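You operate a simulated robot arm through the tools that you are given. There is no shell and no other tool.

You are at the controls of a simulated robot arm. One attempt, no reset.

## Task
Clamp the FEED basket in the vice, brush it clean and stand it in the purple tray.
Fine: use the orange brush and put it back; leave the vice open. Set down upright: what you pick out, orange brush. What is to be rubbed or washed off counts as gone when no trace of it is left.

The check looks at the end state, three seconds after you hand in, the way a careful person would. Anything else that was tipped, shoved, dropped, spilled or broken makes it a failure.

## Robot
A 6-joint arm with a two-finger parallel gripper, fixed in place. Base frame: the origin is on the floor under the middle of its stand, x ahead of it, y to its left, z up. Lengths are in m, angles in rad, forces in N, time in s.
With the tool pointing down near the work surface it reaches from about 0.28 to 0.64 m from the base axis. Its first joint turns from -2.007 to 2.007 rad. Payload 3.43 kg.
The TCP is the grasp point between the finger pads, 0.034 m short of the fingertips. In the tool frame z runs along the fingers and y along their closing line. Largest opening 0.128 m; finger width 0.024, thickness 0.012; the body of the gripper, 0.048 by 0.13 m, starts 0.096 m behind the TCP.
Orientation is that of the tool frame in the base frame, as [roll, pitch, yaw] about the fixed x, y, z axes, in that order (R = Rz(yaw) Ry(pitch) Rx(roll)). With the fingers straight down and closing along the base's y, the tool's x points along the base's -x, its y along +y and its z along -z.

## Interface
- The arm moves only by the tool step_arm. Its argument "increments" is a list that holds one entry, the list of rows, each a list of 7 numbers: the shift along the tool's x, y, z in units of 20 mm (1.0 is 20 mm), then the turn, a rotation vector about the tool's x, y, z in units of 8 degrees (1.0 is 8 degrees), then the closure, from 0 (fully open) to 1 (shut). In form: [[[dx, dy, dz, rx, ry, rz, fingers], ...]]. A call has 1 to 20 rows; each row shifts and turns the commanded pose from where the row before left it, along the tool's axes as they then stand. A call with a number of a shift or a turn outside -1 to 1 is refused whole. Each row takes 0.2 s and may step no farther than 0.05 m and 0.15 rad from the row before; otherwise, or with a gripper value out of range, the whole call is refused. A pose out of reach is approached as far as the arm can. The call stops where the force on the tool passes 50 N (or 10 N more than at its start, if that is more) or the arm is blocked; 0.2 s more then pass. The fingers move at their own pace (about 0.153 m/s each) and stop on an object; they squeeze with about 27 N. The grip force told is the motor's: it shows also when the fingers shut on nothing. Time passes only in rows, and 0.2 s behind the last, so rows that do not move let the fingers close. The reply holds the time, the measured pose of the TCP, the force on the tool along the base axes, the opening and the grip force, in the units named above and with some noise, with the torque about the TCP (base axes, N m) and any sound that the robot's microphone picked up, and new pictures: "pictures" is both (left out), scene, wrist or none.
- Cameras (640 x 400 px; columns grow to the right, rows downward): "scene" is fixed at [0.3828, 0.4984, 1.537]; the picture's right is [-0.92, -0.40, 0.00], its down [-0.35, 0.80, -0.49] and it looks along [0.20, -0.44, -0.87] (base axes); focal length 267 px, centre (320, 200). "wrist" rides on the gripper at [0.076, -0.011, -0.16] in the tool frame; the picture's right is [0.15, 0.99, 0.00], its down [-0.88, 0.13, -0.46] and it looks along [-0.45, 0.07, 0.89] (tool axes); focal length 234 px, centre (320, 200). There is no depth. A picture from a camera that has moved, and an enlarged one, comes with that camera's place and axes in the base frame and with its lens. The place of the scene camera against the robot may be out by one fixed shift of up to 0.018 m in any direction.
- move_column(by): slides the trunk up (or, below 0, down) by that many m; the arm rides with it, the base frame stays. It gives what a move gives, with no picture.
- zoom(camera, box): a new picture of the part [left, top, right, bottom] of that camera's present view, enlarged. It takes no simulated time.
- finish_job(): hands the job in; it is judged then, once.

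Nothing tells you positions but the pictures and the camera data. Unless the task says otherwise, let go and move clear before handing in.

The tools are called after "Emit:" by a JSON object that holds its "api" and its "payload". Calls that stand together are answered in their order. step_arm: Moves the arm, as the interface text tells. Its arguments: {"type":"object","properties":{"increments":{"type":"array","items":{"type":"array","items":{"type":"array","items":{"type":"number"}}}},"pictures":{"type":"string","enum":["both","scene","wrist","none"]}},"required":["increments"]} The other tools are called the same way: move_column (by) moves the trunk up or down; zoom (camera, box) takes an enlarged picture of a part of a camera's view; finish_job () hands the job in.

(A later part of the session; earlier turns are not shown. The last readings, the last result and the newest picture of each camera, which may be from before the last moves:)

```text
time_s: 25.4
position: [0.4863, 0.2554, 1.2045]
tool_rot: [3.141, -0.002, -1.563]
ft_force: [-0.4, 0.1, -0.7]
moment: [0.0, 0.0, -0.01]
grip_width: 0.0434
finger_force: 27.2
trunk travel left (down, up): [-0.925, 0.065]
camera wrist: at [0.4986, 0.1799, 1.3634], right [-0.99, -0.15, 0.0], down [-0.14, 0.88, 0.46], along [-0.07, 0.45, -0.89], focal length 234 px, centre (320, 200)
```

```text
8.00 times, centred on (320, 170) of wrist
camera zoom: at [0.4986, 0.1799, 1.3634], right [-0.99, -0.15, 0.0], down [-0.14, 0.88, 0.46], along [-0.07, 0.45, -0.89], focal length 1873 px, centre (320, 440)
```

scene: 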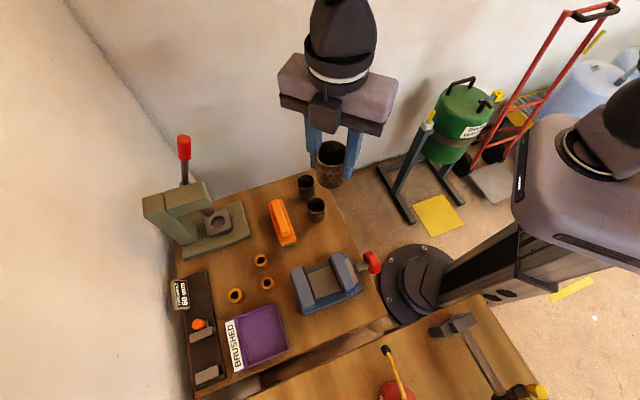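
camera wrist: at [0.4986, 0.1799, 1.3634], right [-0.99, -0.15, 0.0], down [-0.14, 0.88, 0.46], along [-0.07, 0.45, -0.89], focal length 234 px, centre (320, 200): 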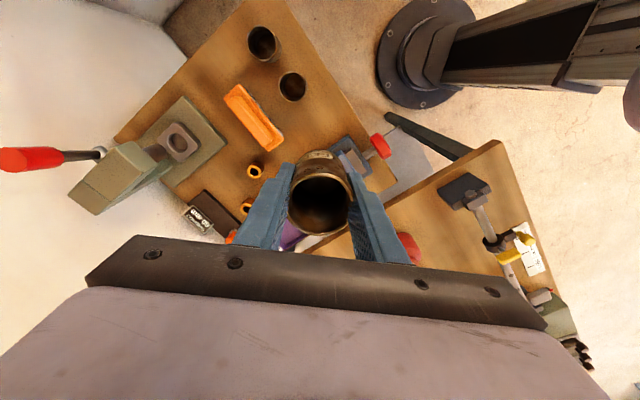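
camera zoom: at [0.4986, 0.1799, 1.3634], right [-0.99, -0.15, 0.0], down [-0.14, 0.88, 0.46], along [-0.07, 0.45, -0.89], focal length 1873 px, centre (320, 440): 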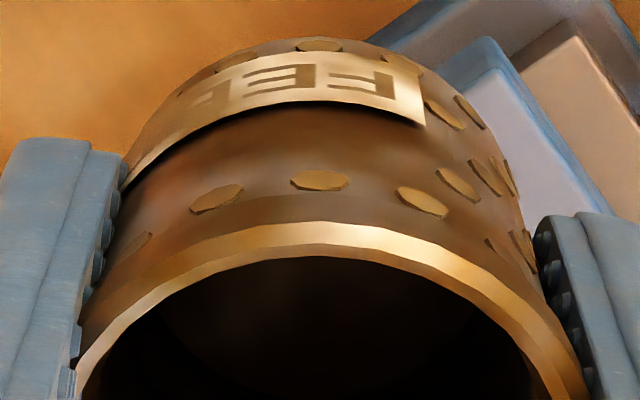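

The basket's whole side has a mottled brown film, so I'll judge cleaning by how it changes. Next I'll carry it over the vice and line it up with the gap, with the fingers along the jaw length.

Emit:
{"api": "step_arm", "payload": {"increments": [[[-0.9975, 0.274, 0, 0, 0, 0, 1], [-0.9975, 0.274, 0, 0, 0, 0, 1], [-0.9975, 0.274, 0, 0, 0, 0, 1], [-0.9975, 0.274, 0, 0, 0, 0, 1], [-0.9975, 0.274, 0, 0, 0, 0, 1], [-0.9975, 0.274, 0, 0, 0, 0, 1], [0, 0, 0.9, 0, 0, 0.811, 1], [0, 0, 0.9, 0, 0, 0.811, 1], [0, 0, 0.9, 0, 0, 0.811, 1], [0, 0, 0.9, 0, 0, 0.811, 1], [0, 0, 0.9, 0, 0, 0.811, 1], [0, 0, 0.9, 0, 0, 0.811, 1], [0, 0, 0.9, 0, 0, 0.811, 1]]]}}

Emit:
{"api": "zoom", "payload": {"camera": "wrist", "box": [220, 80, 420, 240]}}

Emit:
{"api": "zoom", "payload": {"camera": "scene", "box": [270, 200, 390, 320]}}

```text
time_s: 28.2
position: [0.4522, 0.3746, 1.078]
tool_rot: [-3.141, 0.0, -2.363]
ft_force: [-1.0, -0.2, -0.3]
moment: [-0.03, 0.02, -0.03]
grip_width: 0.0431
finger_force: 27.2
trunk travel left (down, up): [-0.925, 0.065]
camera wrist: at [0.4066, 0.3133, 1.2368], right [-0.8, 0.6, 0.0], down [0.53, 0.71, 0.46], along [0.27, 0.36, -0.89], focal length 234 px, centre (320, 200)
```

scene: 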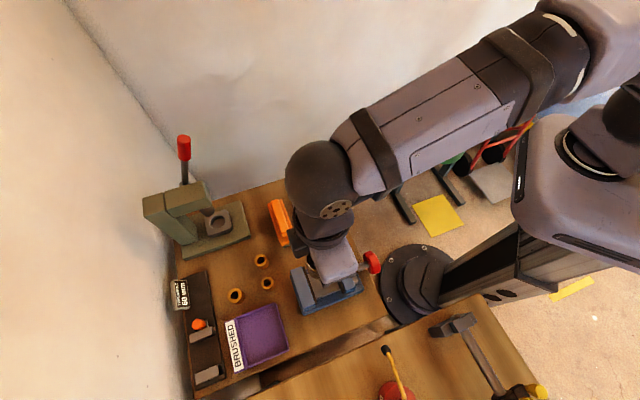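
wrist: 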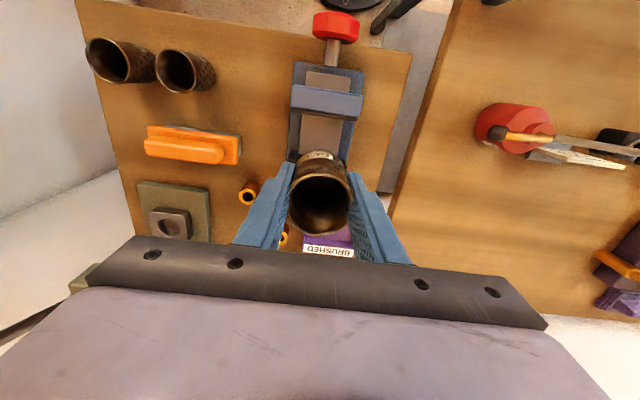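

```text
2.50 times, centred on (320, 160) of wrist
camera zoom: at [0.4066, 0.3133, 1.2368], right [-0.8, 0.6, 0.0], down [0.53, 0.71, 0.46], along [0.27, 0.36, -0.89], focal length 585 px, centre (320, 300)
```

zoom: 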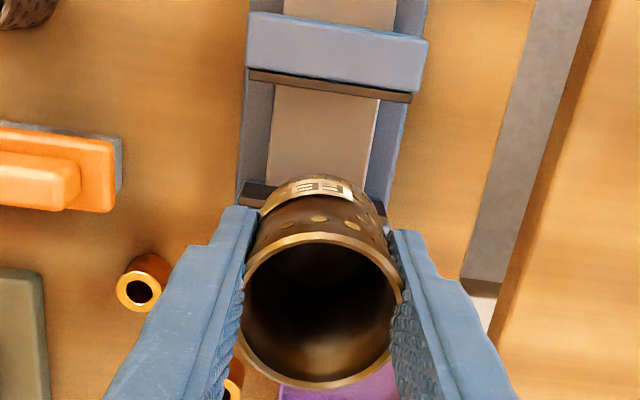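

```text
3.33 times, centred on (330, 260) of scene
camera zoom: at [0.3828, 0.4984, 1.537], right [-0.92, -0.4, 0.0], down [-0.35, 0.8, -0.49], along [0.2, -0.44, -0.87], focal length 890 px, centre (287, 0)
```

zoom: 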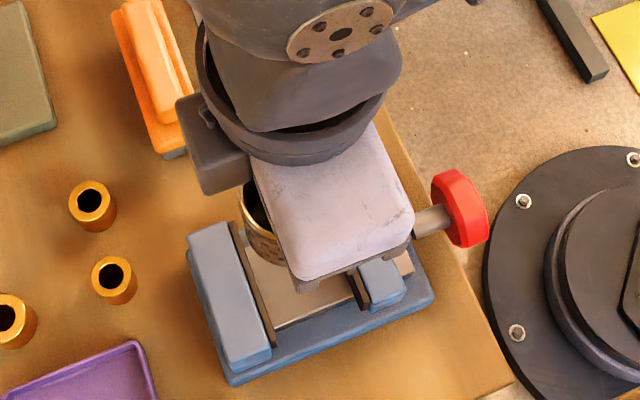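

The basket is centred over the gap: jaws at r 0.550–0.616, basket at 0.584. I'll lower it most of the way, then creep down to the slide.

Emit:
{"api": "step_arm", "payload": {"increments": [[[0.05, 0, 0.9, 0, 0, 0, 1], [0, 0, 0.9, 0, 0, 0, 1], [0, 0, 0.9, 0, 0, 0, 1], [0, 0, 0.9, 0, 0, 0, 1], [0, 0, 0.9, 0, 0, 0, 1], [0, 0, 0.9, 0, 0, 0, 1], [0, 0, 0.6, 0, 0, 0, 1], [0, 0, 0, 0, 0, 0, 1]]]}}

Emit:
{"api": "zoom", "payload": {"camera": "wrist", "box": [220, 80, 420, 240]}}

Emit:
{"api": "zoom", "payload": {"camera": "scene", "box": [270, 220, 370, 320]}}

```text
time_s: 30.0
position: [0.4502, 0.3719, 0.96]
tool_rot: [-3.14, 0.004, -2.358]
ft_force: [-3.1, -5.0, 17.3]
moment: [0.21, -0.26, -0.03]
grip_width: 0.0436
finger_force: 27.0
trunk travel left (down, up): [-0.925, 0.065]
camera wrist: at [0.4043, 0.311, 1.1182], right [-0.8, 0.6, 0.0], down [0.53, 0.71, 0.46], along [0.28, 0.37, -0.89], focal length 234 px, centre (320, 200)
```

scene: 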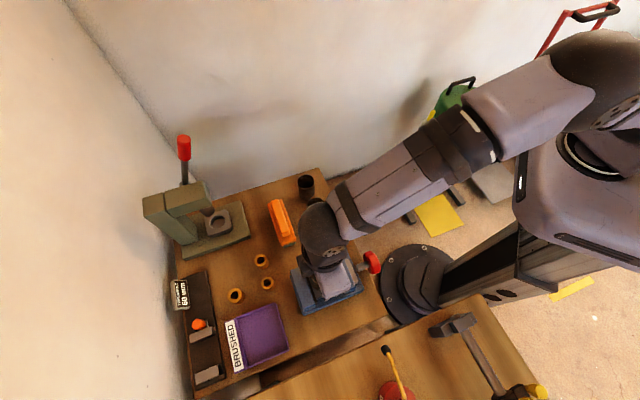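
wrist: 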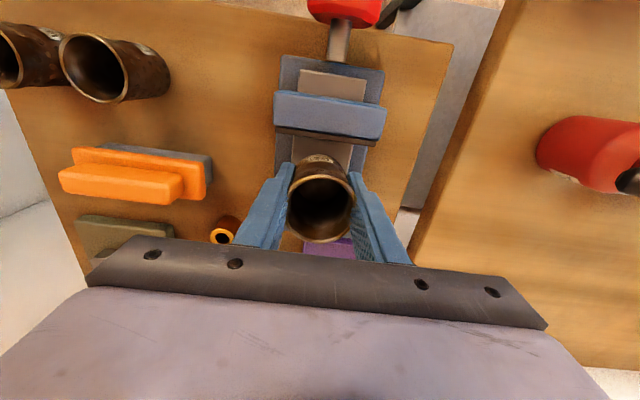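

```text
2.50 times, centred on (320, 160) of wrist
camera zoom: at [0.4043, 0.311, 1.1182], right [-0.8, 0.6, 0.0], down [0.53, 0.71, 0.46], along [0.28, 0.37, -0.89], focal length 585 px, centre (320, 300)
```

zoom: 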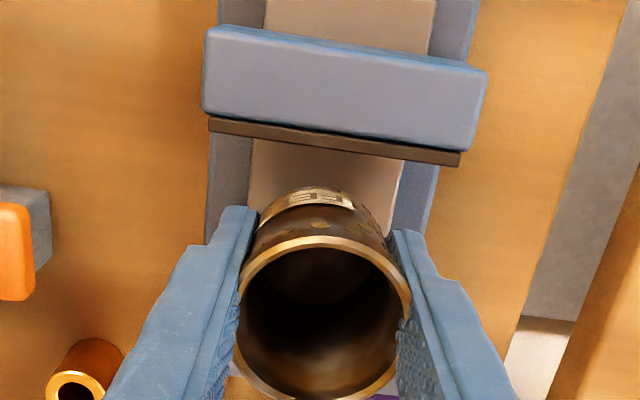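

```text
4.00 times, centred on (320, 270) of scene
camera zoom: at [0.3828, 0.4984, 1.537], right [-0.92, -0.4, 0.0], down [-0.35, 0.8, -0.49], along [0.2, -0.44, -0.87], focal length 1068 px, centre (320, -80)
```

zoom: 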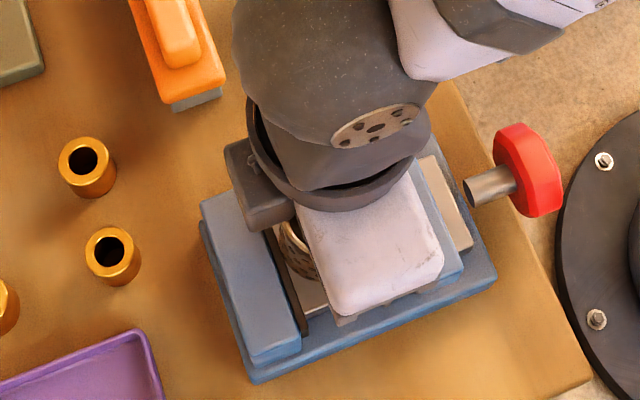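

I feel about 17 N upward and a slight inward push already at TCP z 0.96, so the basket's bottom is probably touching the fixed jaw's edge. I'll raise it a little and look closer before trying again.

Emit:
{"api": "step_arm", "payload": {"increments": [[[0, 0, -0.5, 0, 0, 0, 1], [0, 0, -0.5, 0, 0, 0, 1]]]}}

Emit:
{"api": "zoom", "payload": {"camera": "scene", "box": [290, 240, 350, 310]}}

Emit:
{"api": "zoom", "payload": {"camera": "wrist", "box": [260, 90, 400, 250]}}

```text
time_s: 30.6
position: [0.4505, 0.3735, 0.979]
tool_rot: [3.141, 0.001, -2.359]
ft_force: [-0.2, 0.4, -1.8]
moment: [-0.03, -0.03, 0.03]
grip_width: 0.0433
finger_force: 27.1
trunk travel left (down, up): [-0.925, 0.065]
camera wrist: at [0.405, 0.3129, 1.1364], right [-0.8, 0.6, 0.0], down [0.53, 0.71, 0.46], along [0.27, 0.36, -0.89], focal length 234 px, centre (320, 200)
```

scene: 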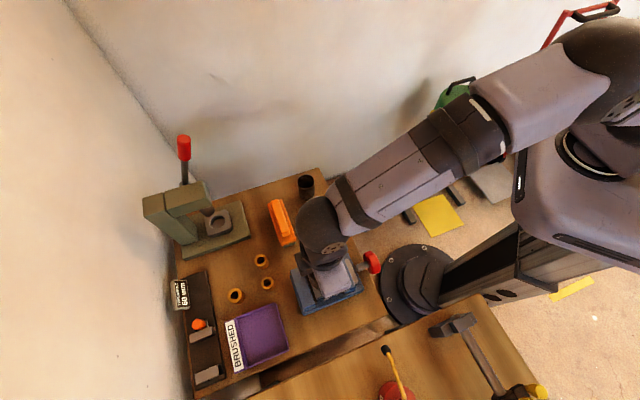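
wrist: 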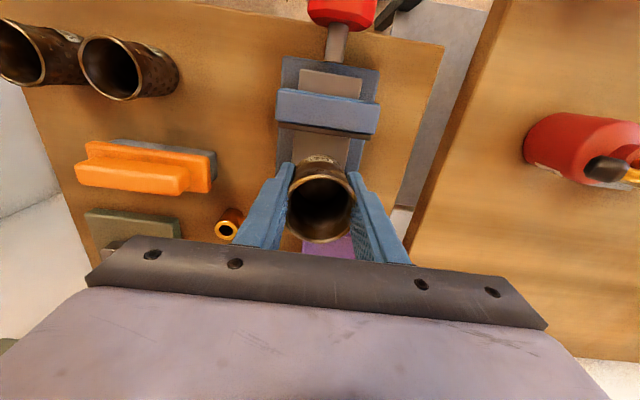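

```text
5.71 times, centred on (320, 275) of scene
camera zoom: at [0.3828, 0.4984, 1.537], right [-0.92, -0.4, 0.0], down [-0.35, 0.8, -0.49], along [0.2, -0.44, -0.87], focal length 1526 px, centre (320, -229)
```

zoom: 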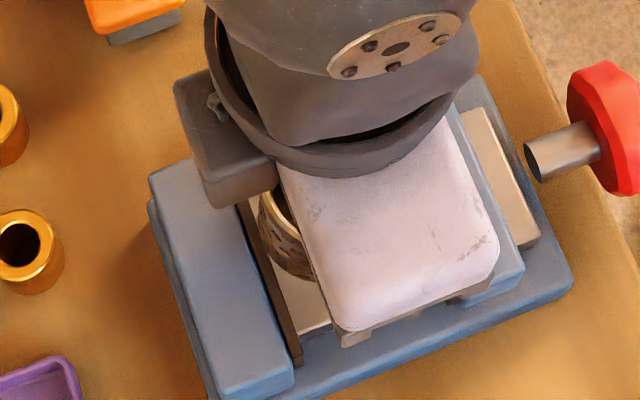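

```text
2.50 times, centred on (330, 170) of wrist
camera zoom: at [0.405, 0.3129, 1.1364], right [-0.8, 0.6, 0.0], down [0.53, 0.71, 0.46], along [0.27, 0.36, -0.89], focal length 585 px, centre (295, 275)
```

zoom: 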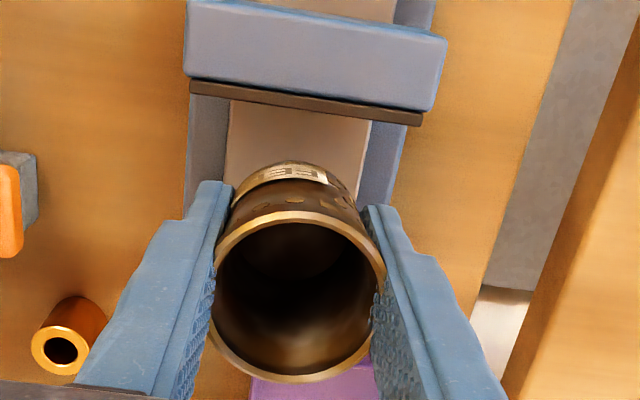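

The scene view suggests the fixed jaw's pad is nearer than I measured, so I'll shift the basket about 5 mm inward and creep down again.

Emit:
{"api": "step_arm", "payload": {"increments": [[[0.25, 0, 0, 0, 0, 0, 1], [0, 0, 0.25, 0, 0, 0, 1], [0, 0, 0.25, 0, 0, 0, 1], [0, 0, 0.25, 0, 0, 0, 1], [0, 0, 0.25, 0, 0, 0, 1], [0, 0, 0.2, 0, 0, 0, 1], [0, 0, 0, 0, 0, 0, 1]]], "pictures": "scene"}}

Emit:
{"api": "zoom", "payload": {"camera": "scene", "box": [290, 240, 350, 310]}}

```text
time_s: 32.2
position: [0.4473, 0.3689, 0.9541]
tool_rot: [3.141, -0.001, -2.359]
ft_force: [-0.3, 0.5, -1.7]
moment: [-0.01, 0.01, 0.02]
grip_width: 0.0432
finger_force: 27.5
trunk travel left (down, up): [-0.925, 0.065]
```

scene: 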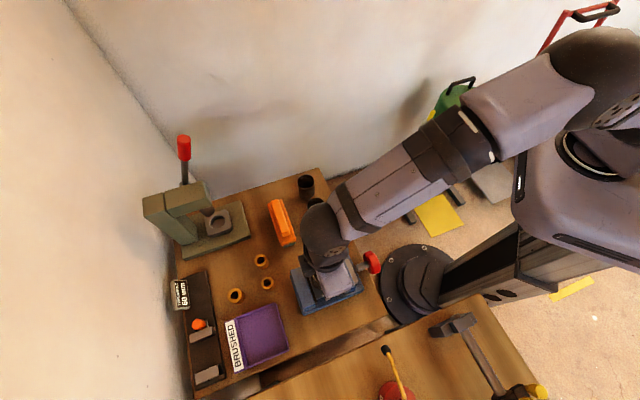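

```text
5.71 times, centred on (320, 275) of scene
camera zoom: at [0.3828, 0.4984, 1.537], right [-0.92, -0.4, 0.0], down [-0.35, 0.8, -0.49], along [0.2, -0.44, -0.87], focal length 1526 px, centre (320, -229)
```

zoom: 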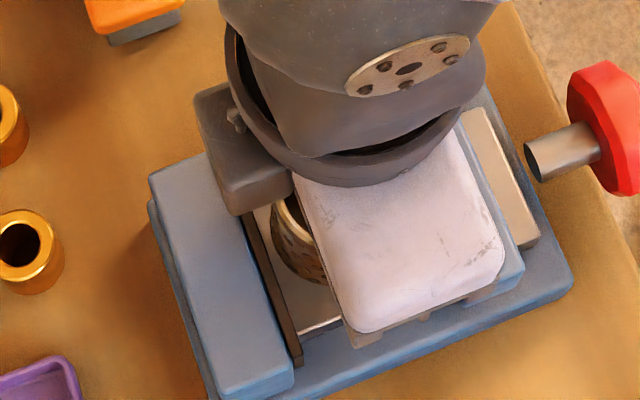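

No contact this time, and there is visible clearance to the fixed jaw. I'll continue slowly downward.

Emit:
{"api": "step_arm", "payload": {"increments": [[[0, 0, 0.15, 0, 0, 0, 1], [0, 0, 0.15, 0, 0, 0, 1], [0, 0, 0.15, 0, 0, 0, 1], [0, 0, 0.15, 0, 0, 0, 1], [0, 0, 0.15, 0, 0, 0, 1], [0, 0, 0, 0, 0, 0, 1]]], "pictures": "none"}}

```text
time_s: 33.6
position: [0.4491, 0.3697, 0.9394]
tool_rot: [-3.141, 0.001, -2.358]
ft_force: [0.2, -0.2, -1.0]
moment: [-0.04, 0.02, -0.03]
grip_width: 0.0432
finger_force: 27.0
trunk travel left (down, up): [-0.925, 0.065]
```

Emit:
{"api": "step_arm", "payload": {"increments": [[[0, 0, 0.1, 0, 0, 0, 1], [0, 0, 0.1, 0, 0, 0, 1], [0, 0, 0.1, 0, 0, 0, 1], [0, 0, 0, 0, 0, 0, 1]]], "pictures": "none"}}

```text
time_s: 34.6
position: [0.4475, 0.3698, 0.933]
tool_rot: [3.14, -0.001, -2.359]
ft_force: [0.8, -1.0, -0.9]
moment: [-0.04, 0.02, -0.04]
grip_width: 0.0433
finger_force: 27.5
trunk travel left (down, up): [-0.925, 0.065]
```

Still free at 0.933. I'll keep creeping down.

Emit:
{"api": "step_arm", "payload": {"increments": [[[0, 0, 0.1, 0, 0, 0, 1], [0, 0, 0.1, 0, 0, 0, 1], [0, 0, 0, 0, 0, 0, 1]]], "pictures": "none"}}

Emit:
{"api": "step_arm", "payload": {"increments": [[[0, 0, 0.1, 0, 0, 0, 1], [0, 0, 0.1, 0, 0, 0, 1], [0, 0, 0, 0, 0, 0, 1]]], "pictures": "both"}}

```text
time_s: 35.4
position: [0.4479, 0.3705, 0.9319]
tool_rot: [-3.141, 0.005, -2.358]
ft_force: [0.4, -1.1, 11.7]
moment: [-0.2, 0.14, 0.06]
grip_width: 0.0431
finger_force: 26.7
trunk travel left (down, up): [-0.925, 0.065]
```

```text
time_s: 36.2
position: [0.4485, 0.3706, 0.9292]
tool_rot: [-3.141, 0.007, -2.36]
ft_force: [2.4, 0.8, 28.3]
moment: [-0.23, 0.27, -0.03]
grip_width: 0.0434
finger_force: 27.1
trunk travel left (down, up): [-0.925, 0.065]
camera wrist: at [0.402, 0.3087, 1.0875], right [-0.8, 0.6, 0.0], down [0.53, 0.71, 0.46], along [0.28, 0.37, -0.89], focal length 234 px, centre (320, 200)
```

scene: 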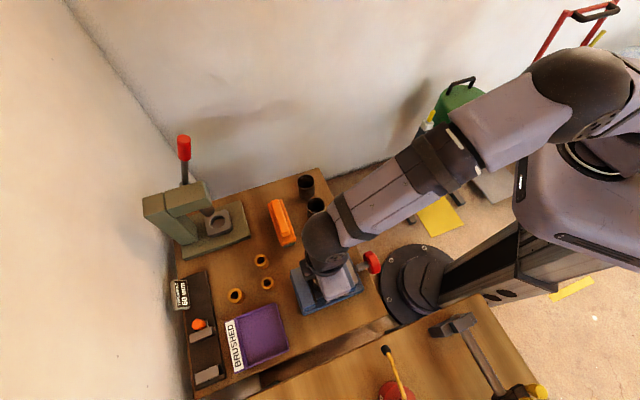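
wrist: 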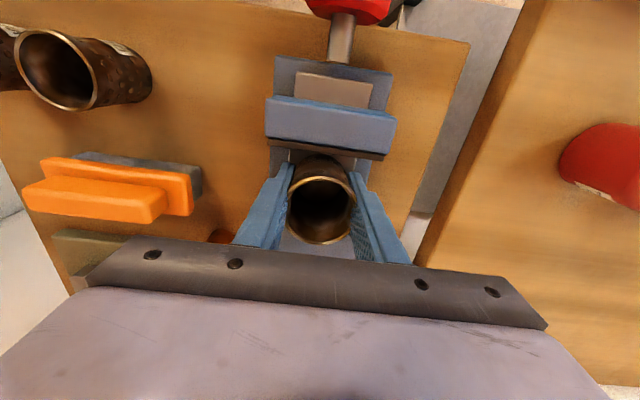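

The basket is resting on the slide at about TCP z 0.931. I'll ease up 2 mm, open the fingers and back straight up.

Emit:
{"api": "step_arm", "payload": {"increments": [[[0, 0, -0.12, 0, 0, 0, 1], [0, 0, 0, 0, 0, 0, 0.8], [0, 0, 0, 0, 0, 0, 0.5], [0, 0, 0, 0, 0, 0, 0.4], [0, 0, 0, 0, 0, 0, 0.4]]], "pictures": "wrist"}}

Emit:
{"api": "zoom", "payload": {"camera": "wrist", "box": [240, 90, 400, 250]}}

```text
time_s: 37.4
position: [0.4476, 0.3696, 0.9276]
tool_rot: [3.141, 0.0, -2.359]
ft_force: [-0.5, -0.6, -0.1]
moment: [0.01, 0.0, 0.0]
grip_width: 0.0769
finger_force: 0.1
trunk travel left (down, up): [-0.925, 0.065]
camera wrist: at [0.4025, 0.309, 1.087], right [-0.8, 0.6, 0.0], down [0.53, 0.71, 0.45], along [0.27, 0.36, -0.89], focal length 234 px, centre (320, 200)
```

wrist: 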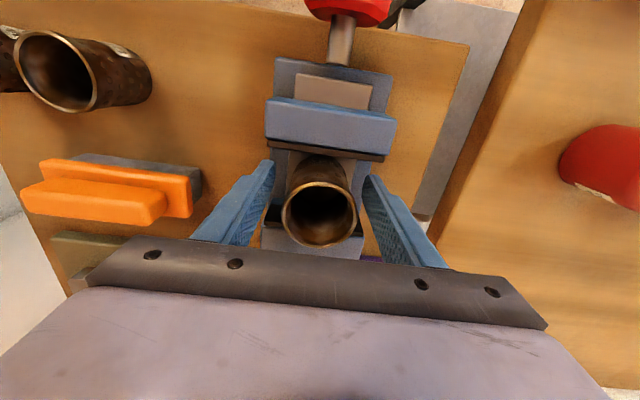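

```text
2.50 times, centred on (320, 170) of wrist
camera zoom: at [0.4025, 0.309, 1.087], right [-0.8, 0.6, 0.0], down [0.53, 0.71, 0.45], along [0.27, 0.36, -0.89], focal length 585 px, centre (320, 275)
```

zoom: 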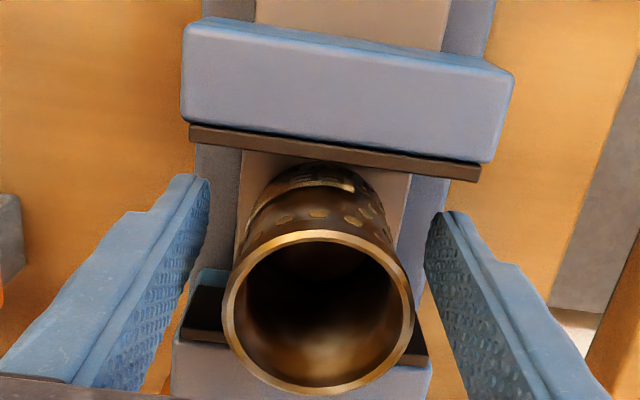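

The basket stands upright between the jaws. Now I'll retreat upward and look at how it sits and at the knob.

Emit:
{"api": "step_arm", "payload": {"increments": [[[0, 0, -0.5, 0, 0, 0, 0.4], [0, 0, -1, 0, 0, 0, 0.4], [0, 0, -1, 0, 0, 0, 0.4], [0, 0, -1, 0, 0, 0, 0.4], [0, 0, -1, 0, 0, 0, 0.4], [0, 0, -1, 0, 0, 0, 0.4], [0, 0, -1, 0, 0, 0, 0.4], [0.5, 0, -1, 0, 0, 0, 0.4], [1, 0, 0, 0, 0, 0, 0.2], [1, 0, 0, 0, 0, 0, 0]]]}}

Emit:
{"api": "zoom", "payload": {"camera": "wrist", "box": [240, 60, 400, 240]}}

Emit:
{"api": "zoom", "payload": {"camera": "scene", "box": [280, 230, 390, 320]}}

```text
time_s: 39.6
position: [0.4131, 0.3352, 1.0789]
tool_rot: [3.141, 0.0, -2.358]
ft_force: [0.5, 0.5, -0.4]
moment: [0.04, 0.0, -0.02]
grip_width: 0.1278
finger_force: 0.0
trunk travel left (down, up): [-0.925, 0.065]
camera wrist: at [0.3666, 0.2737, 1.2377], right [-0.8, 0.6, 0.0], down [0.53, 0.71, 0.46], along [0.27, 0.37, -0.89], focal length 234 px, centre (320, 200)
```

scene: 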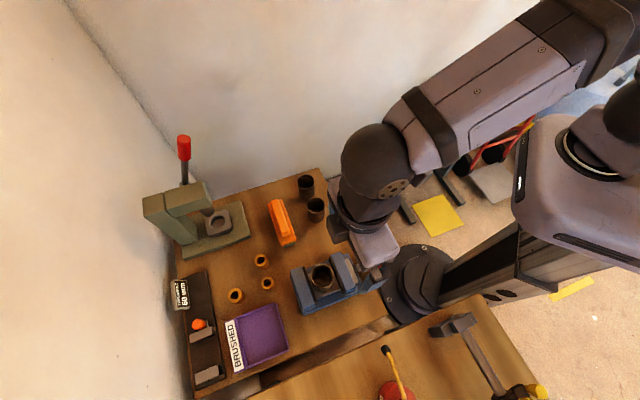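
wrist: 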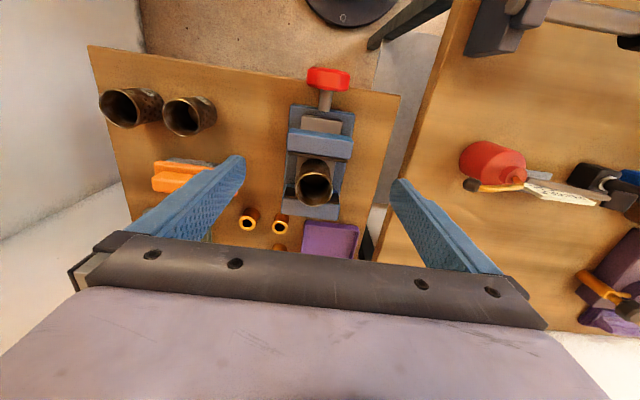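

```text
2.22 times, centred on (320, 150) of wrist
camera zoom: at [0.3666, 0.2737, 1.2377], right [-0.8, 0.6, 0.0], down [0.53, 0.71, 0.46], along [0.27, 0.37, -0.89], focal length 520 px, centre (320, 311)
```

zoom: 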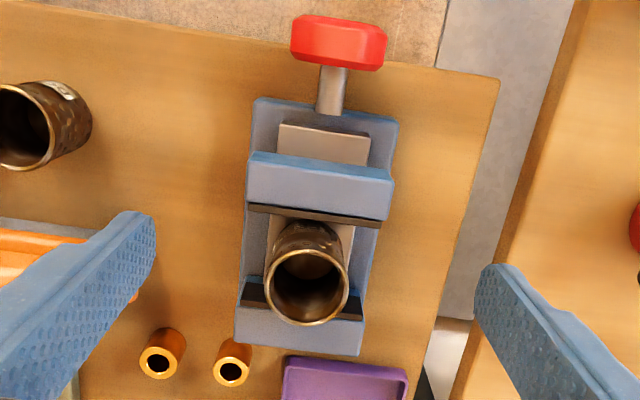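

```text
4.44 times, centred on (335, 275) of scene
camera zoom: at [0.3828, 0.4984, 1.537], right [-0.92, -0.4, 0.0], down [-0.35, 0.8, -0.49], along [0.2, -0.44, -0.87], focal length 1187 px, centre (253, -133)
```

zoom: 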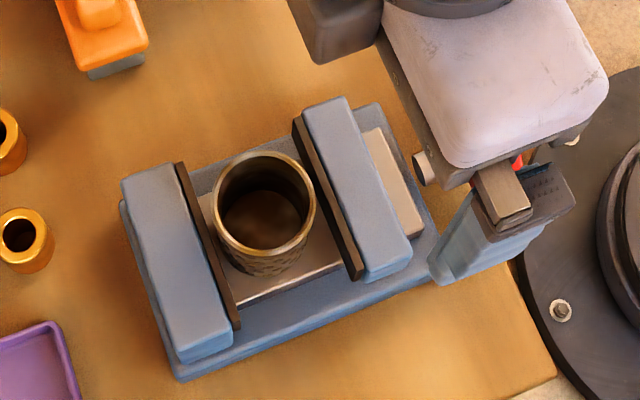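

The basket sits well in the vice. I'll look closely at the knob shape before trying to turn it.

Emit:
{"api": "zoom", "payload": {"camera": "wrist", "box": [290, 50, 370, 120]}}

Emit:
{"api": "zoom", "payload": {"camera": "wrist", "box": [280, 120, 360, 220]}}

```text
5.71 times, centred on (330, 85) of wrist
camera zoom: at [0.3666, 0.2737, 1.2377], right [-0.8, 0.6, 0.0], down [0.53, 0.71, 0.46], along [0.27, 0.37, -0.89], focal length 1338 px, centre (263, 857)
```

zoom: 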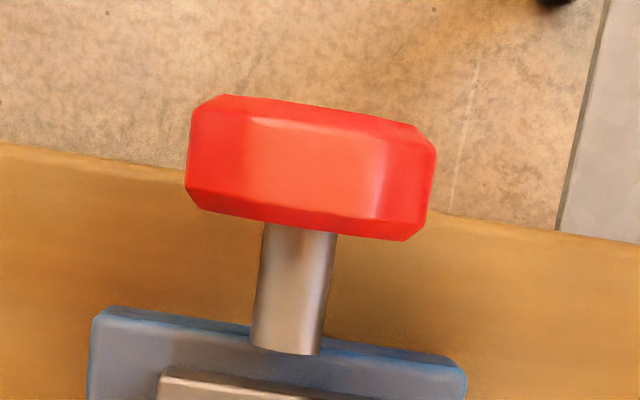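

```text
4.00 times, centred on (320, 170) of wrist
camera zoom: at [0.3666, 0.2737, 1.2377], right [-0.8, 0.6, 0.0], down [0.53, 0.71, 0.46], along [0.27, 0.37, -0.89], focal length 937 px, centre (320, 320)
```

zoom: 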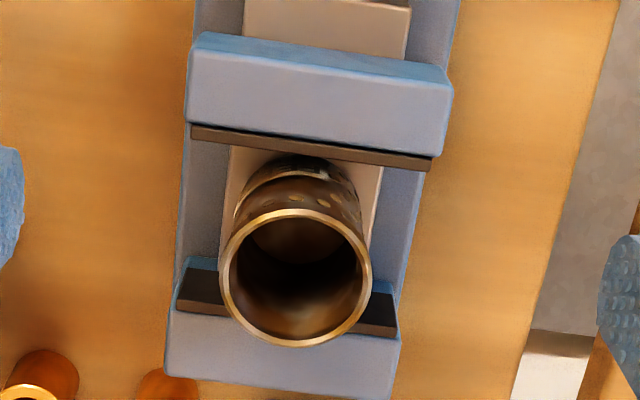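

The knob looks like a faceted handwheel on a shaft, with its axis at about z 0.88. I'll move above it with open fingers to line up.

Emit:
{"api": "step_arm", "payload": {"increments": [[[0.82, 0, 0, 0, 0, 0, 0.2], [0.82, 0, 0, 0, 0, 0, 0.2], [0.82, 0, 0.5, 0, 0, 0, 0.2], [0.82, 0, 1, 0, 0, 0, 0.2], [0.82, 0, 1, 0, 0, 0, 0.2], [0, 0, 1, 0, 0, 0, 0.2], [0, 0, 0, 0, 0, 0, 0.2]]]}}

Emit:
{"api": "zoom", "payload": {"camera": "wrist", "box": [240, 60, 400, 240]}}

Emit:
{"api": "zoom", "payload": {"camera": "scene", "box": [280, 200, 420, 320]}}

```text
time_s: 41.2
position: [0.354, 0.2761, 1.0084]
tool_rot: [3.141, 0.001, -2.36]
ft_force: [-0.1, 0.2, 0.7]
moment: [0.02, 0.0, 0.01]
grip_width: 0.1022
finger_force: 0.2
trunk travel left (down, up): [-0.925, 0.065]
camera wrist: at [0.3084, 0.2161, 1.1673], right [-0.8, 0.6, 0.0], down [0.53, 0.71, 0.46], along [0.27, 0.37, -0.89], focal length 234 px, centre (320, 200)
```

scene: 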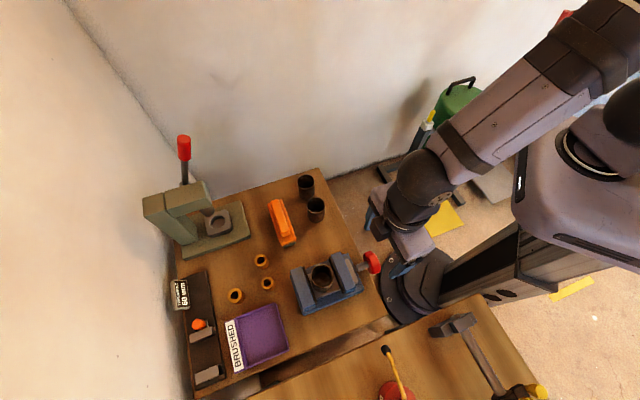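
wrist: 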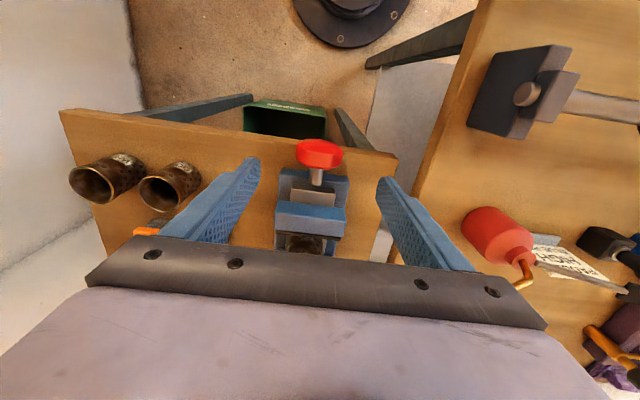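

```text
2.22 times, centred on (320, 150) of wrist
camera zoom: at [0.3084, 0.2161, 1.1673], right [-0.8, 0.6, 0.0], down [0.53, 0.71, 0.46], along [0.27, 0.37, -0.89], focal length 520 px, centre (320, 311)
```

zoom: 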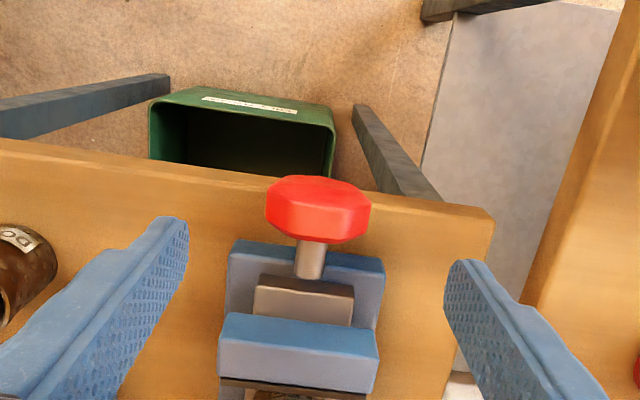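

```text
3.33 times, centred on (350, 260) of scene
camera zoom: at [0.3828, 0.4984, 1.537], right [-0.92, -0.4, 0.0], down [-0.35, 0.8, -0.49], along [0.2, -0.44, -0.87], focal length 890 px, centre (220, 0)
```

zoom: 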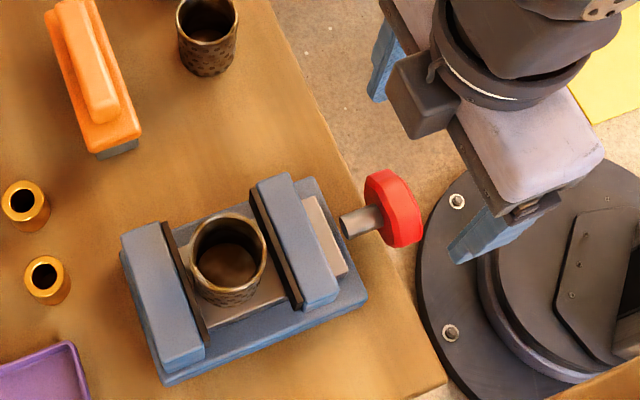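

The knob is centred between the fingers, spanning r 0.440–0.461 with its axis at z ≈ 0.885. I'll descend to straddle it and grip.

Emit:
{"api": "step_arm", "payload": {"increments": [[[0, 0, 1, 0, 0, 0, 0.2], [0, 0, 1, 0, 0, 0, 0.2], [0, 0, 1, 0, 0, 0, 0.2], [0, 0, 1, 0, 0, 0, 0.2], [0, 0, 1, 0, 0, 0, 0.2], [0, 0, 0.95, 0, 0, 0, 0.2], [0, 0, 0, 0, 0, 0, 0.2]]]}}

Emit:
{"api": "zoom", "payload": {"camera": "wrist", "box": [230, 80, 410, 240]}}

```text
time_s: 42.8
position: [0.355, 0.2775, 0.8895]
tool_rot: [3.141, 0.0, -2.358]
ft_force: [-0.8, 1.1, 0.4]
moment: [0.01, 0.0, 0.0]
grip_width: 0.1023
finger_force: 0.0
trunk travel left (down, up): [-0.925, 0.065]
camera wrist: at [0.3097, 0.2154, 1.0481], right [-0.8, 0.6, 0.0], down [0.53, 0.71, 0.46], along [0.27, 0.37, -0.89], focal length 234 px, centre (320, 200)
```

scene: 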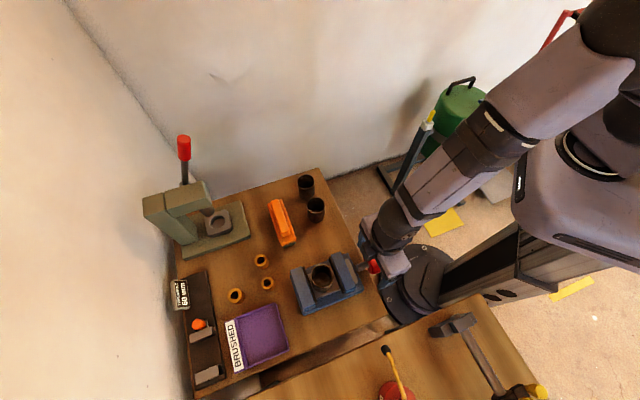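
wrist: 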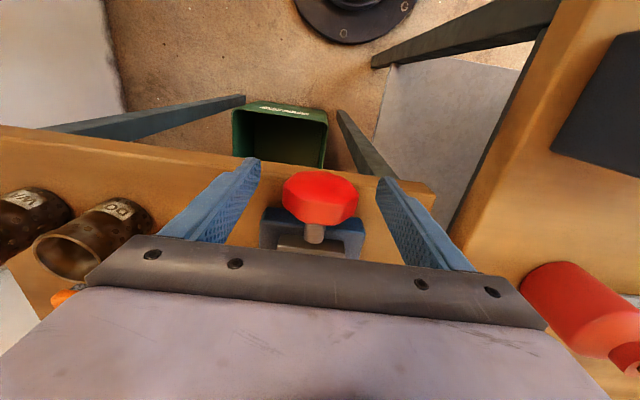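

```text
2.50 times, centred on (320, 160) of wrist
camera zoom: at [0.3097, 0.2154, 1.0481], right [-0.8, 0.6, 0.0], down [0.53, 0.71, 0.46], along [0.27, 0.37, -0.89], focal length 585 px, centre (320, 300)
```

zoom: 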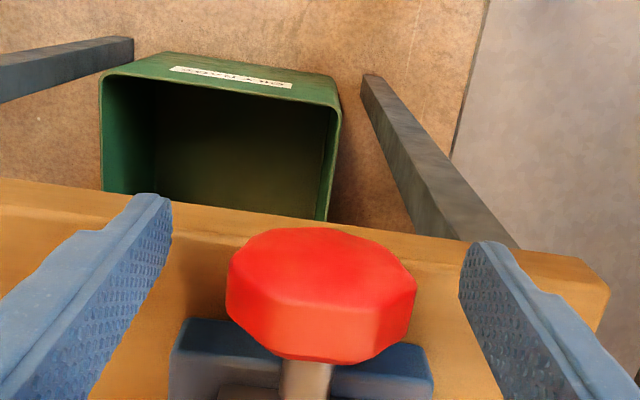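

The octagonal knob is between the fingers. I'll close on it now.

Emit:
{"api": "step_arm", "payload": {"increments": [[[0, 0, 0, 0, 0, 0, 0.4], [0, 0, 0, 0, 0, 0, 0.6], [0, 0, 0, 0, 0, 0, 0.8], [0, 0, 0, 0, 0, 0, 0.8], [0, 0, 0, 0, 0, 0, 0.8]]], "pictures": "wrist"}}

Emit:
{"api": "zoom", "payload": {"camera": "wrist", "box": [230, 80, 410, 240]}}

```text
time_s: 44.0
position: [0.355, 0.2771, 0.8892]
tool_rot: [-3.141, 0.0, -2.357]
ft_force: [-5.3, 5.1, -2.7]
moment: [0.23, -0.19, 0.1]
grip_width: 0.0553
finger_force: 45.3
trunk travel left (down, up): [-0.925, 0.065]
camera wrist: at [0.3092, 0.2162, 1.0482], right [-0.8, 0.6, 0.0], down [0.53, 0.71, 0.46], along [0.27, 0.36, -0.89], focal length 234 px, centre (320, 200)
```

wrist: 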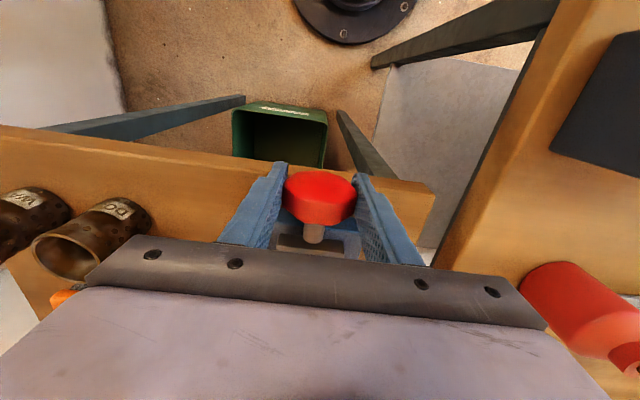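

```text
2.50 times, centred on (320, 160) of wrist
camera zoom: at [0.3092, 0.2162, 1.0482], right [-0.8, 0.6, 0.0], down [0.53, 0.71, 0.46], along [0.27, 0.36, -0.89], focal length 585 px, centre (320, 300)
```

zoom: 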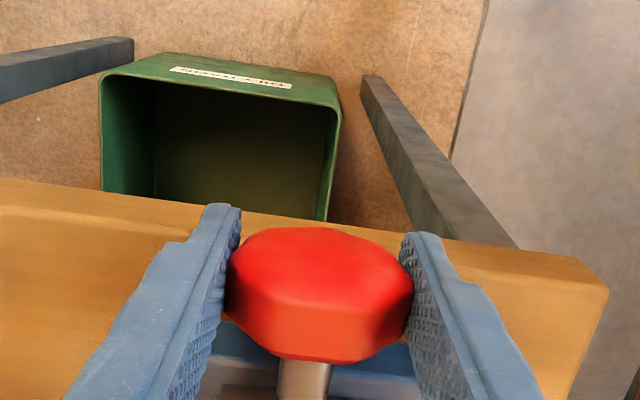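

Gripped on the flats at 55 mm. I'll test by turning clockwise (seen from the robot) a little and watch torque and jaw.

Emit:
{"api": "step_arm", "payload": {"increments": [[[0, -0.1, 0, -0.4, 0, 0, 1], [0, 0, 0, -0.5, 0, 0, 1], [0, 0, 0, -0.5, 0, 0, 1], [0, 0, 0, -0.5, 0, 0, 1], [0, 0, 0, 0, 0, 0, 1]]]}}

Emit:
{"api": "zoom", "payload": {"camera": "wrist", "box": [230, 80, 410, 240]}}

Emit:
{"api": "zoom", "payload": {"camera": "scene", "box": [280, 230, 400, 320]}}

```text
time_s: 45.2
position: [0.3561, 0.2765, 0.8889]
tool_rot: [2.876, -0.002, -2.359]
ft_force: [-4.6, 10.7, -0.4]
moment: [-0.82, 0.86, 0.41]
grip_width: 0.0554
finger_force: 45.1
trunk travel left (down, up): [-0.925, 0.065]
camera wrist: at [0.3397, 0.1861, 1.0397], right [-0.78, 0.57, 0.26], down [0.62, 0.63, 0.47], along [0.11, 0.53, -0.84], focal length 234 px, centre (320, 200)
```

scene: 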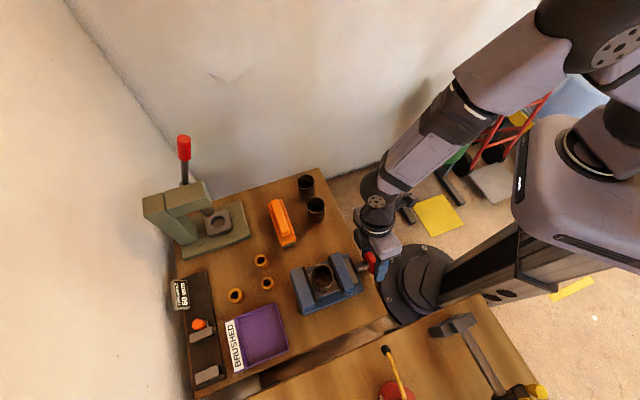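
wrist: 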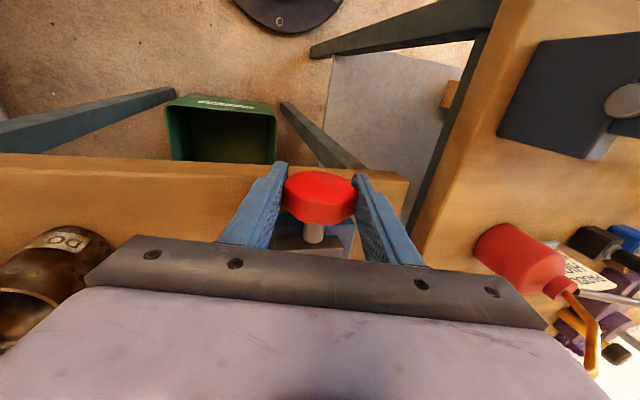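

```text
2.50 times, centred on (320, 160) of wrist
camera zoom: at [0.3397, 0.1861, 1.0397], right [-0.78, 0.57, 0.26], down [0.62, 0.63, 0.47], along [0.11, 0.53, -0.84], focal length 585 px, centre (320, 300)
```

zoom: 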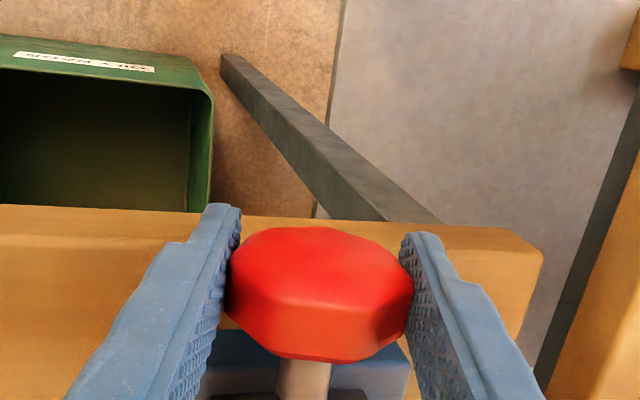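

```text
4.44 times, centred on (340, 275) of scene
camera zoom: at [0.3828, 0.4984, 1.537], right [-0.92, -0.4, 0.0], down [-0.35, 0.8, -0.49], along [0.2, -0.44, -0.87], focal length 1187 px, centre (231, -133)
```

zoom: 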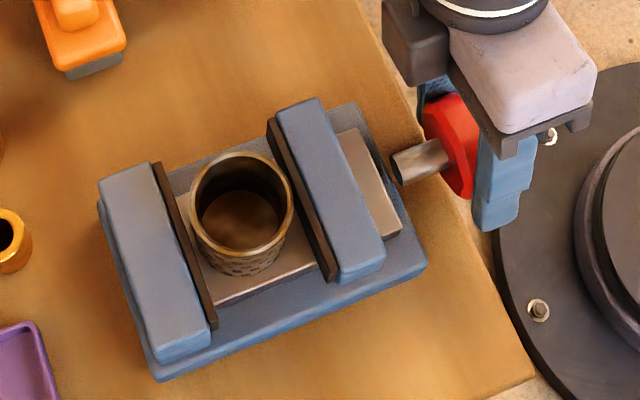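

The knob turned with the gripper with little resistance, and the jaw seems to have shifted slightly. I'll continue another 20° and compare.

Emit:
{"api": "step_arm", "payload": {"increments": [[[0, 0, 0, -0.5, 0, 0, 1], [0, 0, 0, -0.5, 0, 0, 1], [0, 0, 0, -0.5, 0, 0, 1], [0, 0, 0, -0.5, 0, 0, 1], [0, 0, 0, -0.5, 0, 0, 1], [0, 0, 0, 0, 0, 0, 1]]]}}

Emit:
{"api": "zoom", "payload": {"camera": "wrist", "box": [230, 80, 410, 240]}}

Emit:
{"api": "zoom", "payload": {"camera": "scene", "box": [280, 230, 400, 320]}}

```text
time_s: 46.6
position: [0.3571, 0.2749, 0.8891]
tool_rot: [2.523, 0.005, -2.36]
ft_force: [6.2, -6.4, 18.8]
moment: [-0.35, -0.29, 0.3]
grip_width: 0.0551
finger_force: 44.9
trunk travel left (down, up): [-0.925, 0.065]
camera wrist: at [0.3749, 0.1494, 1.0129], right [-0.67, 0.47, 0.57], down [0.73, 0.51, 0.45], along [-0.08, 0.72, -0.69], focal length 234 px, centre (320, 200)
```

scene: 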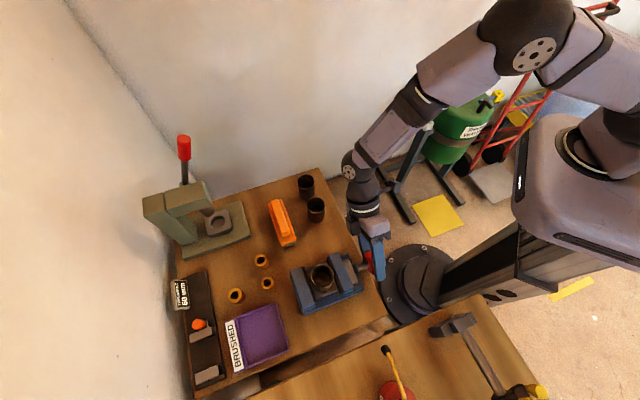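
wrist: 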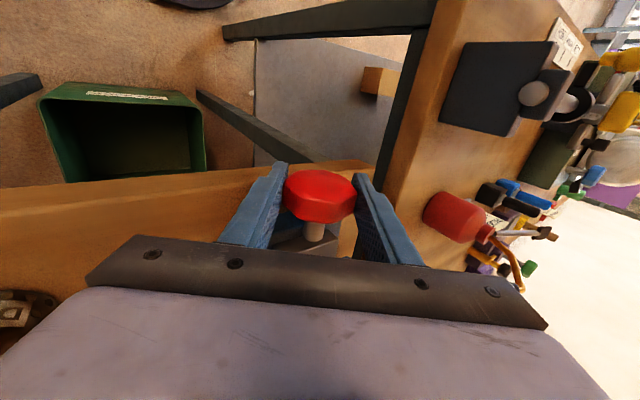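

```text
2.50 times, centred on (320, 160) of wrist
camera zoom: at [0.3749, 0.1494, 1.0129], right [-0.67, 0.47, 0.57], down [0.73, 0.51, 0.45], along [-0.08, 0.72, -0.69], focal length 585 px, centre (320, 300)
```

zoom: 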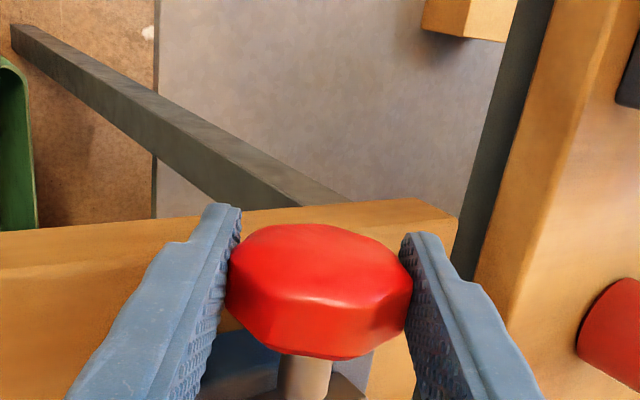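

```text
4.44 times, centred on (340, 275) of scene
camera zoom: at [0.3828, 0.4984, 1.537], right [-0.92, -0.4, 0.0], down [-0.35, 0.8, -0.49], along [0.2, -0.44, -0.87], focal length 1187 px, centre (231, -133)
```

zoom: 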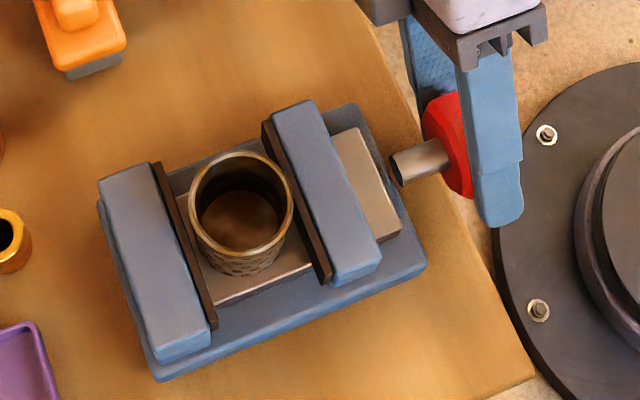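

Turning clockwise closes the jaw at roughly 4 mm per 35°, but the lower finger may be brushing the table edge. I'll release, shift 6 mm towards the robot, swing back to +10° tilt and regrip.

Emit:
{"api": "step_arm", "payload": {"increments": [[[0, 0.1, -0.15, 0, 0, 0, 0.5], [0.15, 0, 0, 0, 0, 0, 0.5], [0.15, 0, 0, 0, 0, 0, 0.45], [0, 0, 0, 0, 0, 0, 0.35], [0, 0, 0, 0.94, 0, 0, 0.35], [0, 0, 0, 0.94, 0, 0, 0.35], [0, 0, 0, 0.94, 0, 0, 0.35], [0, 0, 0, 0.94, 0, 0, 0.35], [0, 0, 0, 0.94, 0, 0, 0.35], [0, 0, 0, 0.94, 0, 0, 0.35], [0, 0, 0, 0, 0, 0, 0.35]]]}}

Emit:
{"api": "zoom", "payload": {"camera": "wrist", "box": [230, 80, 410, 240]}}

Emit:
{"api": "zoom", "payload": {"camera": "scene", "box": [280, 230, 400, 320]}}

```text
time_s: 49.0
position: [0.3527, 0.2711, 0.8921]
tool_rot: [-2.968, 0.001, -2.36]
ft_force: [-0.4, -0.6, -0.7]
moment: [0.01, 0.0, -0.03]
grip_width: 0.0833
finger_force: 0.0
trunk travel left (down, up): [-0.925, 0.065]
camera wrist: at [0.2871, 0.2302, 1.0511], right [-0.79, 0.59, -0.17], down [0.48, 0.77, 0.43], along [0.38, 0.26, -0.89], focal length 234 px, centre (320, 200)
```

scene: 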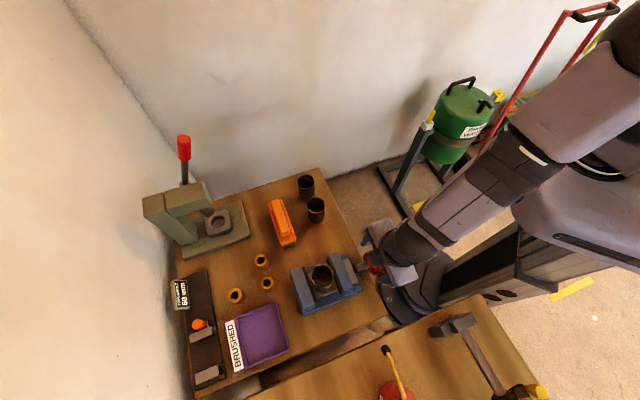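
wrist: 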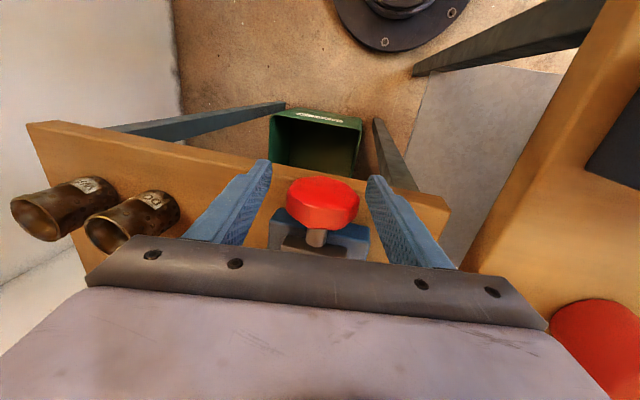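

```text
2.50 times, centred on (320, 160) of wrist
camera zoom: at [0.2871, 0.2302, 1.0511], right [-0.79, 0.59, -0.17], down [0.48, 0.77, 0.43], along [0.38, 0.26, -0.89], focal length 585 px, centre (320, 300)
```

zoom: 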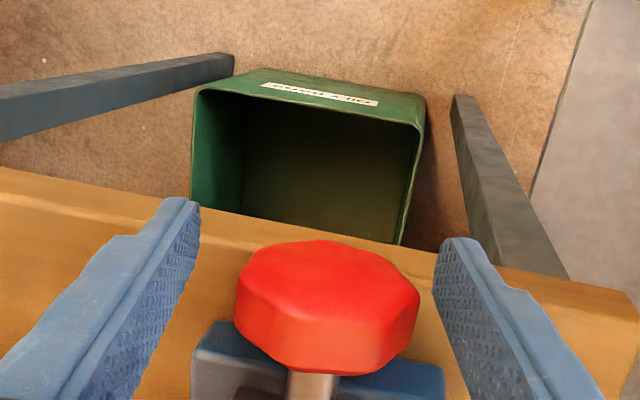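

```text
4.44 times, centred on (340, 275) of scene
camera zoom: at [0.3828, 0.4984, 1.537], right [-0.92, -0.4, 0.0], down [-0.35, 0.8, -0.49], along [0.2, -0.44, -0.87], focal length 1187 px, centre (231, -133)
```

zoom: 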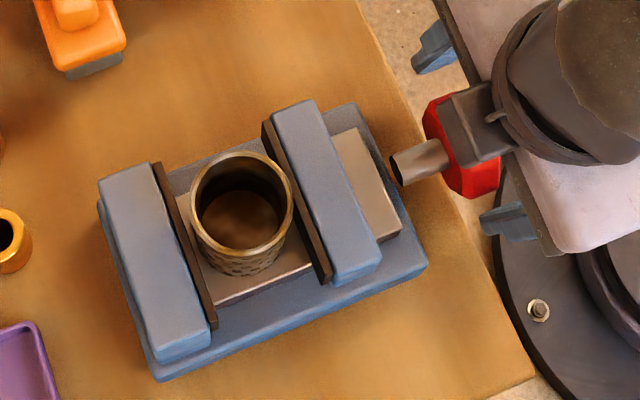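

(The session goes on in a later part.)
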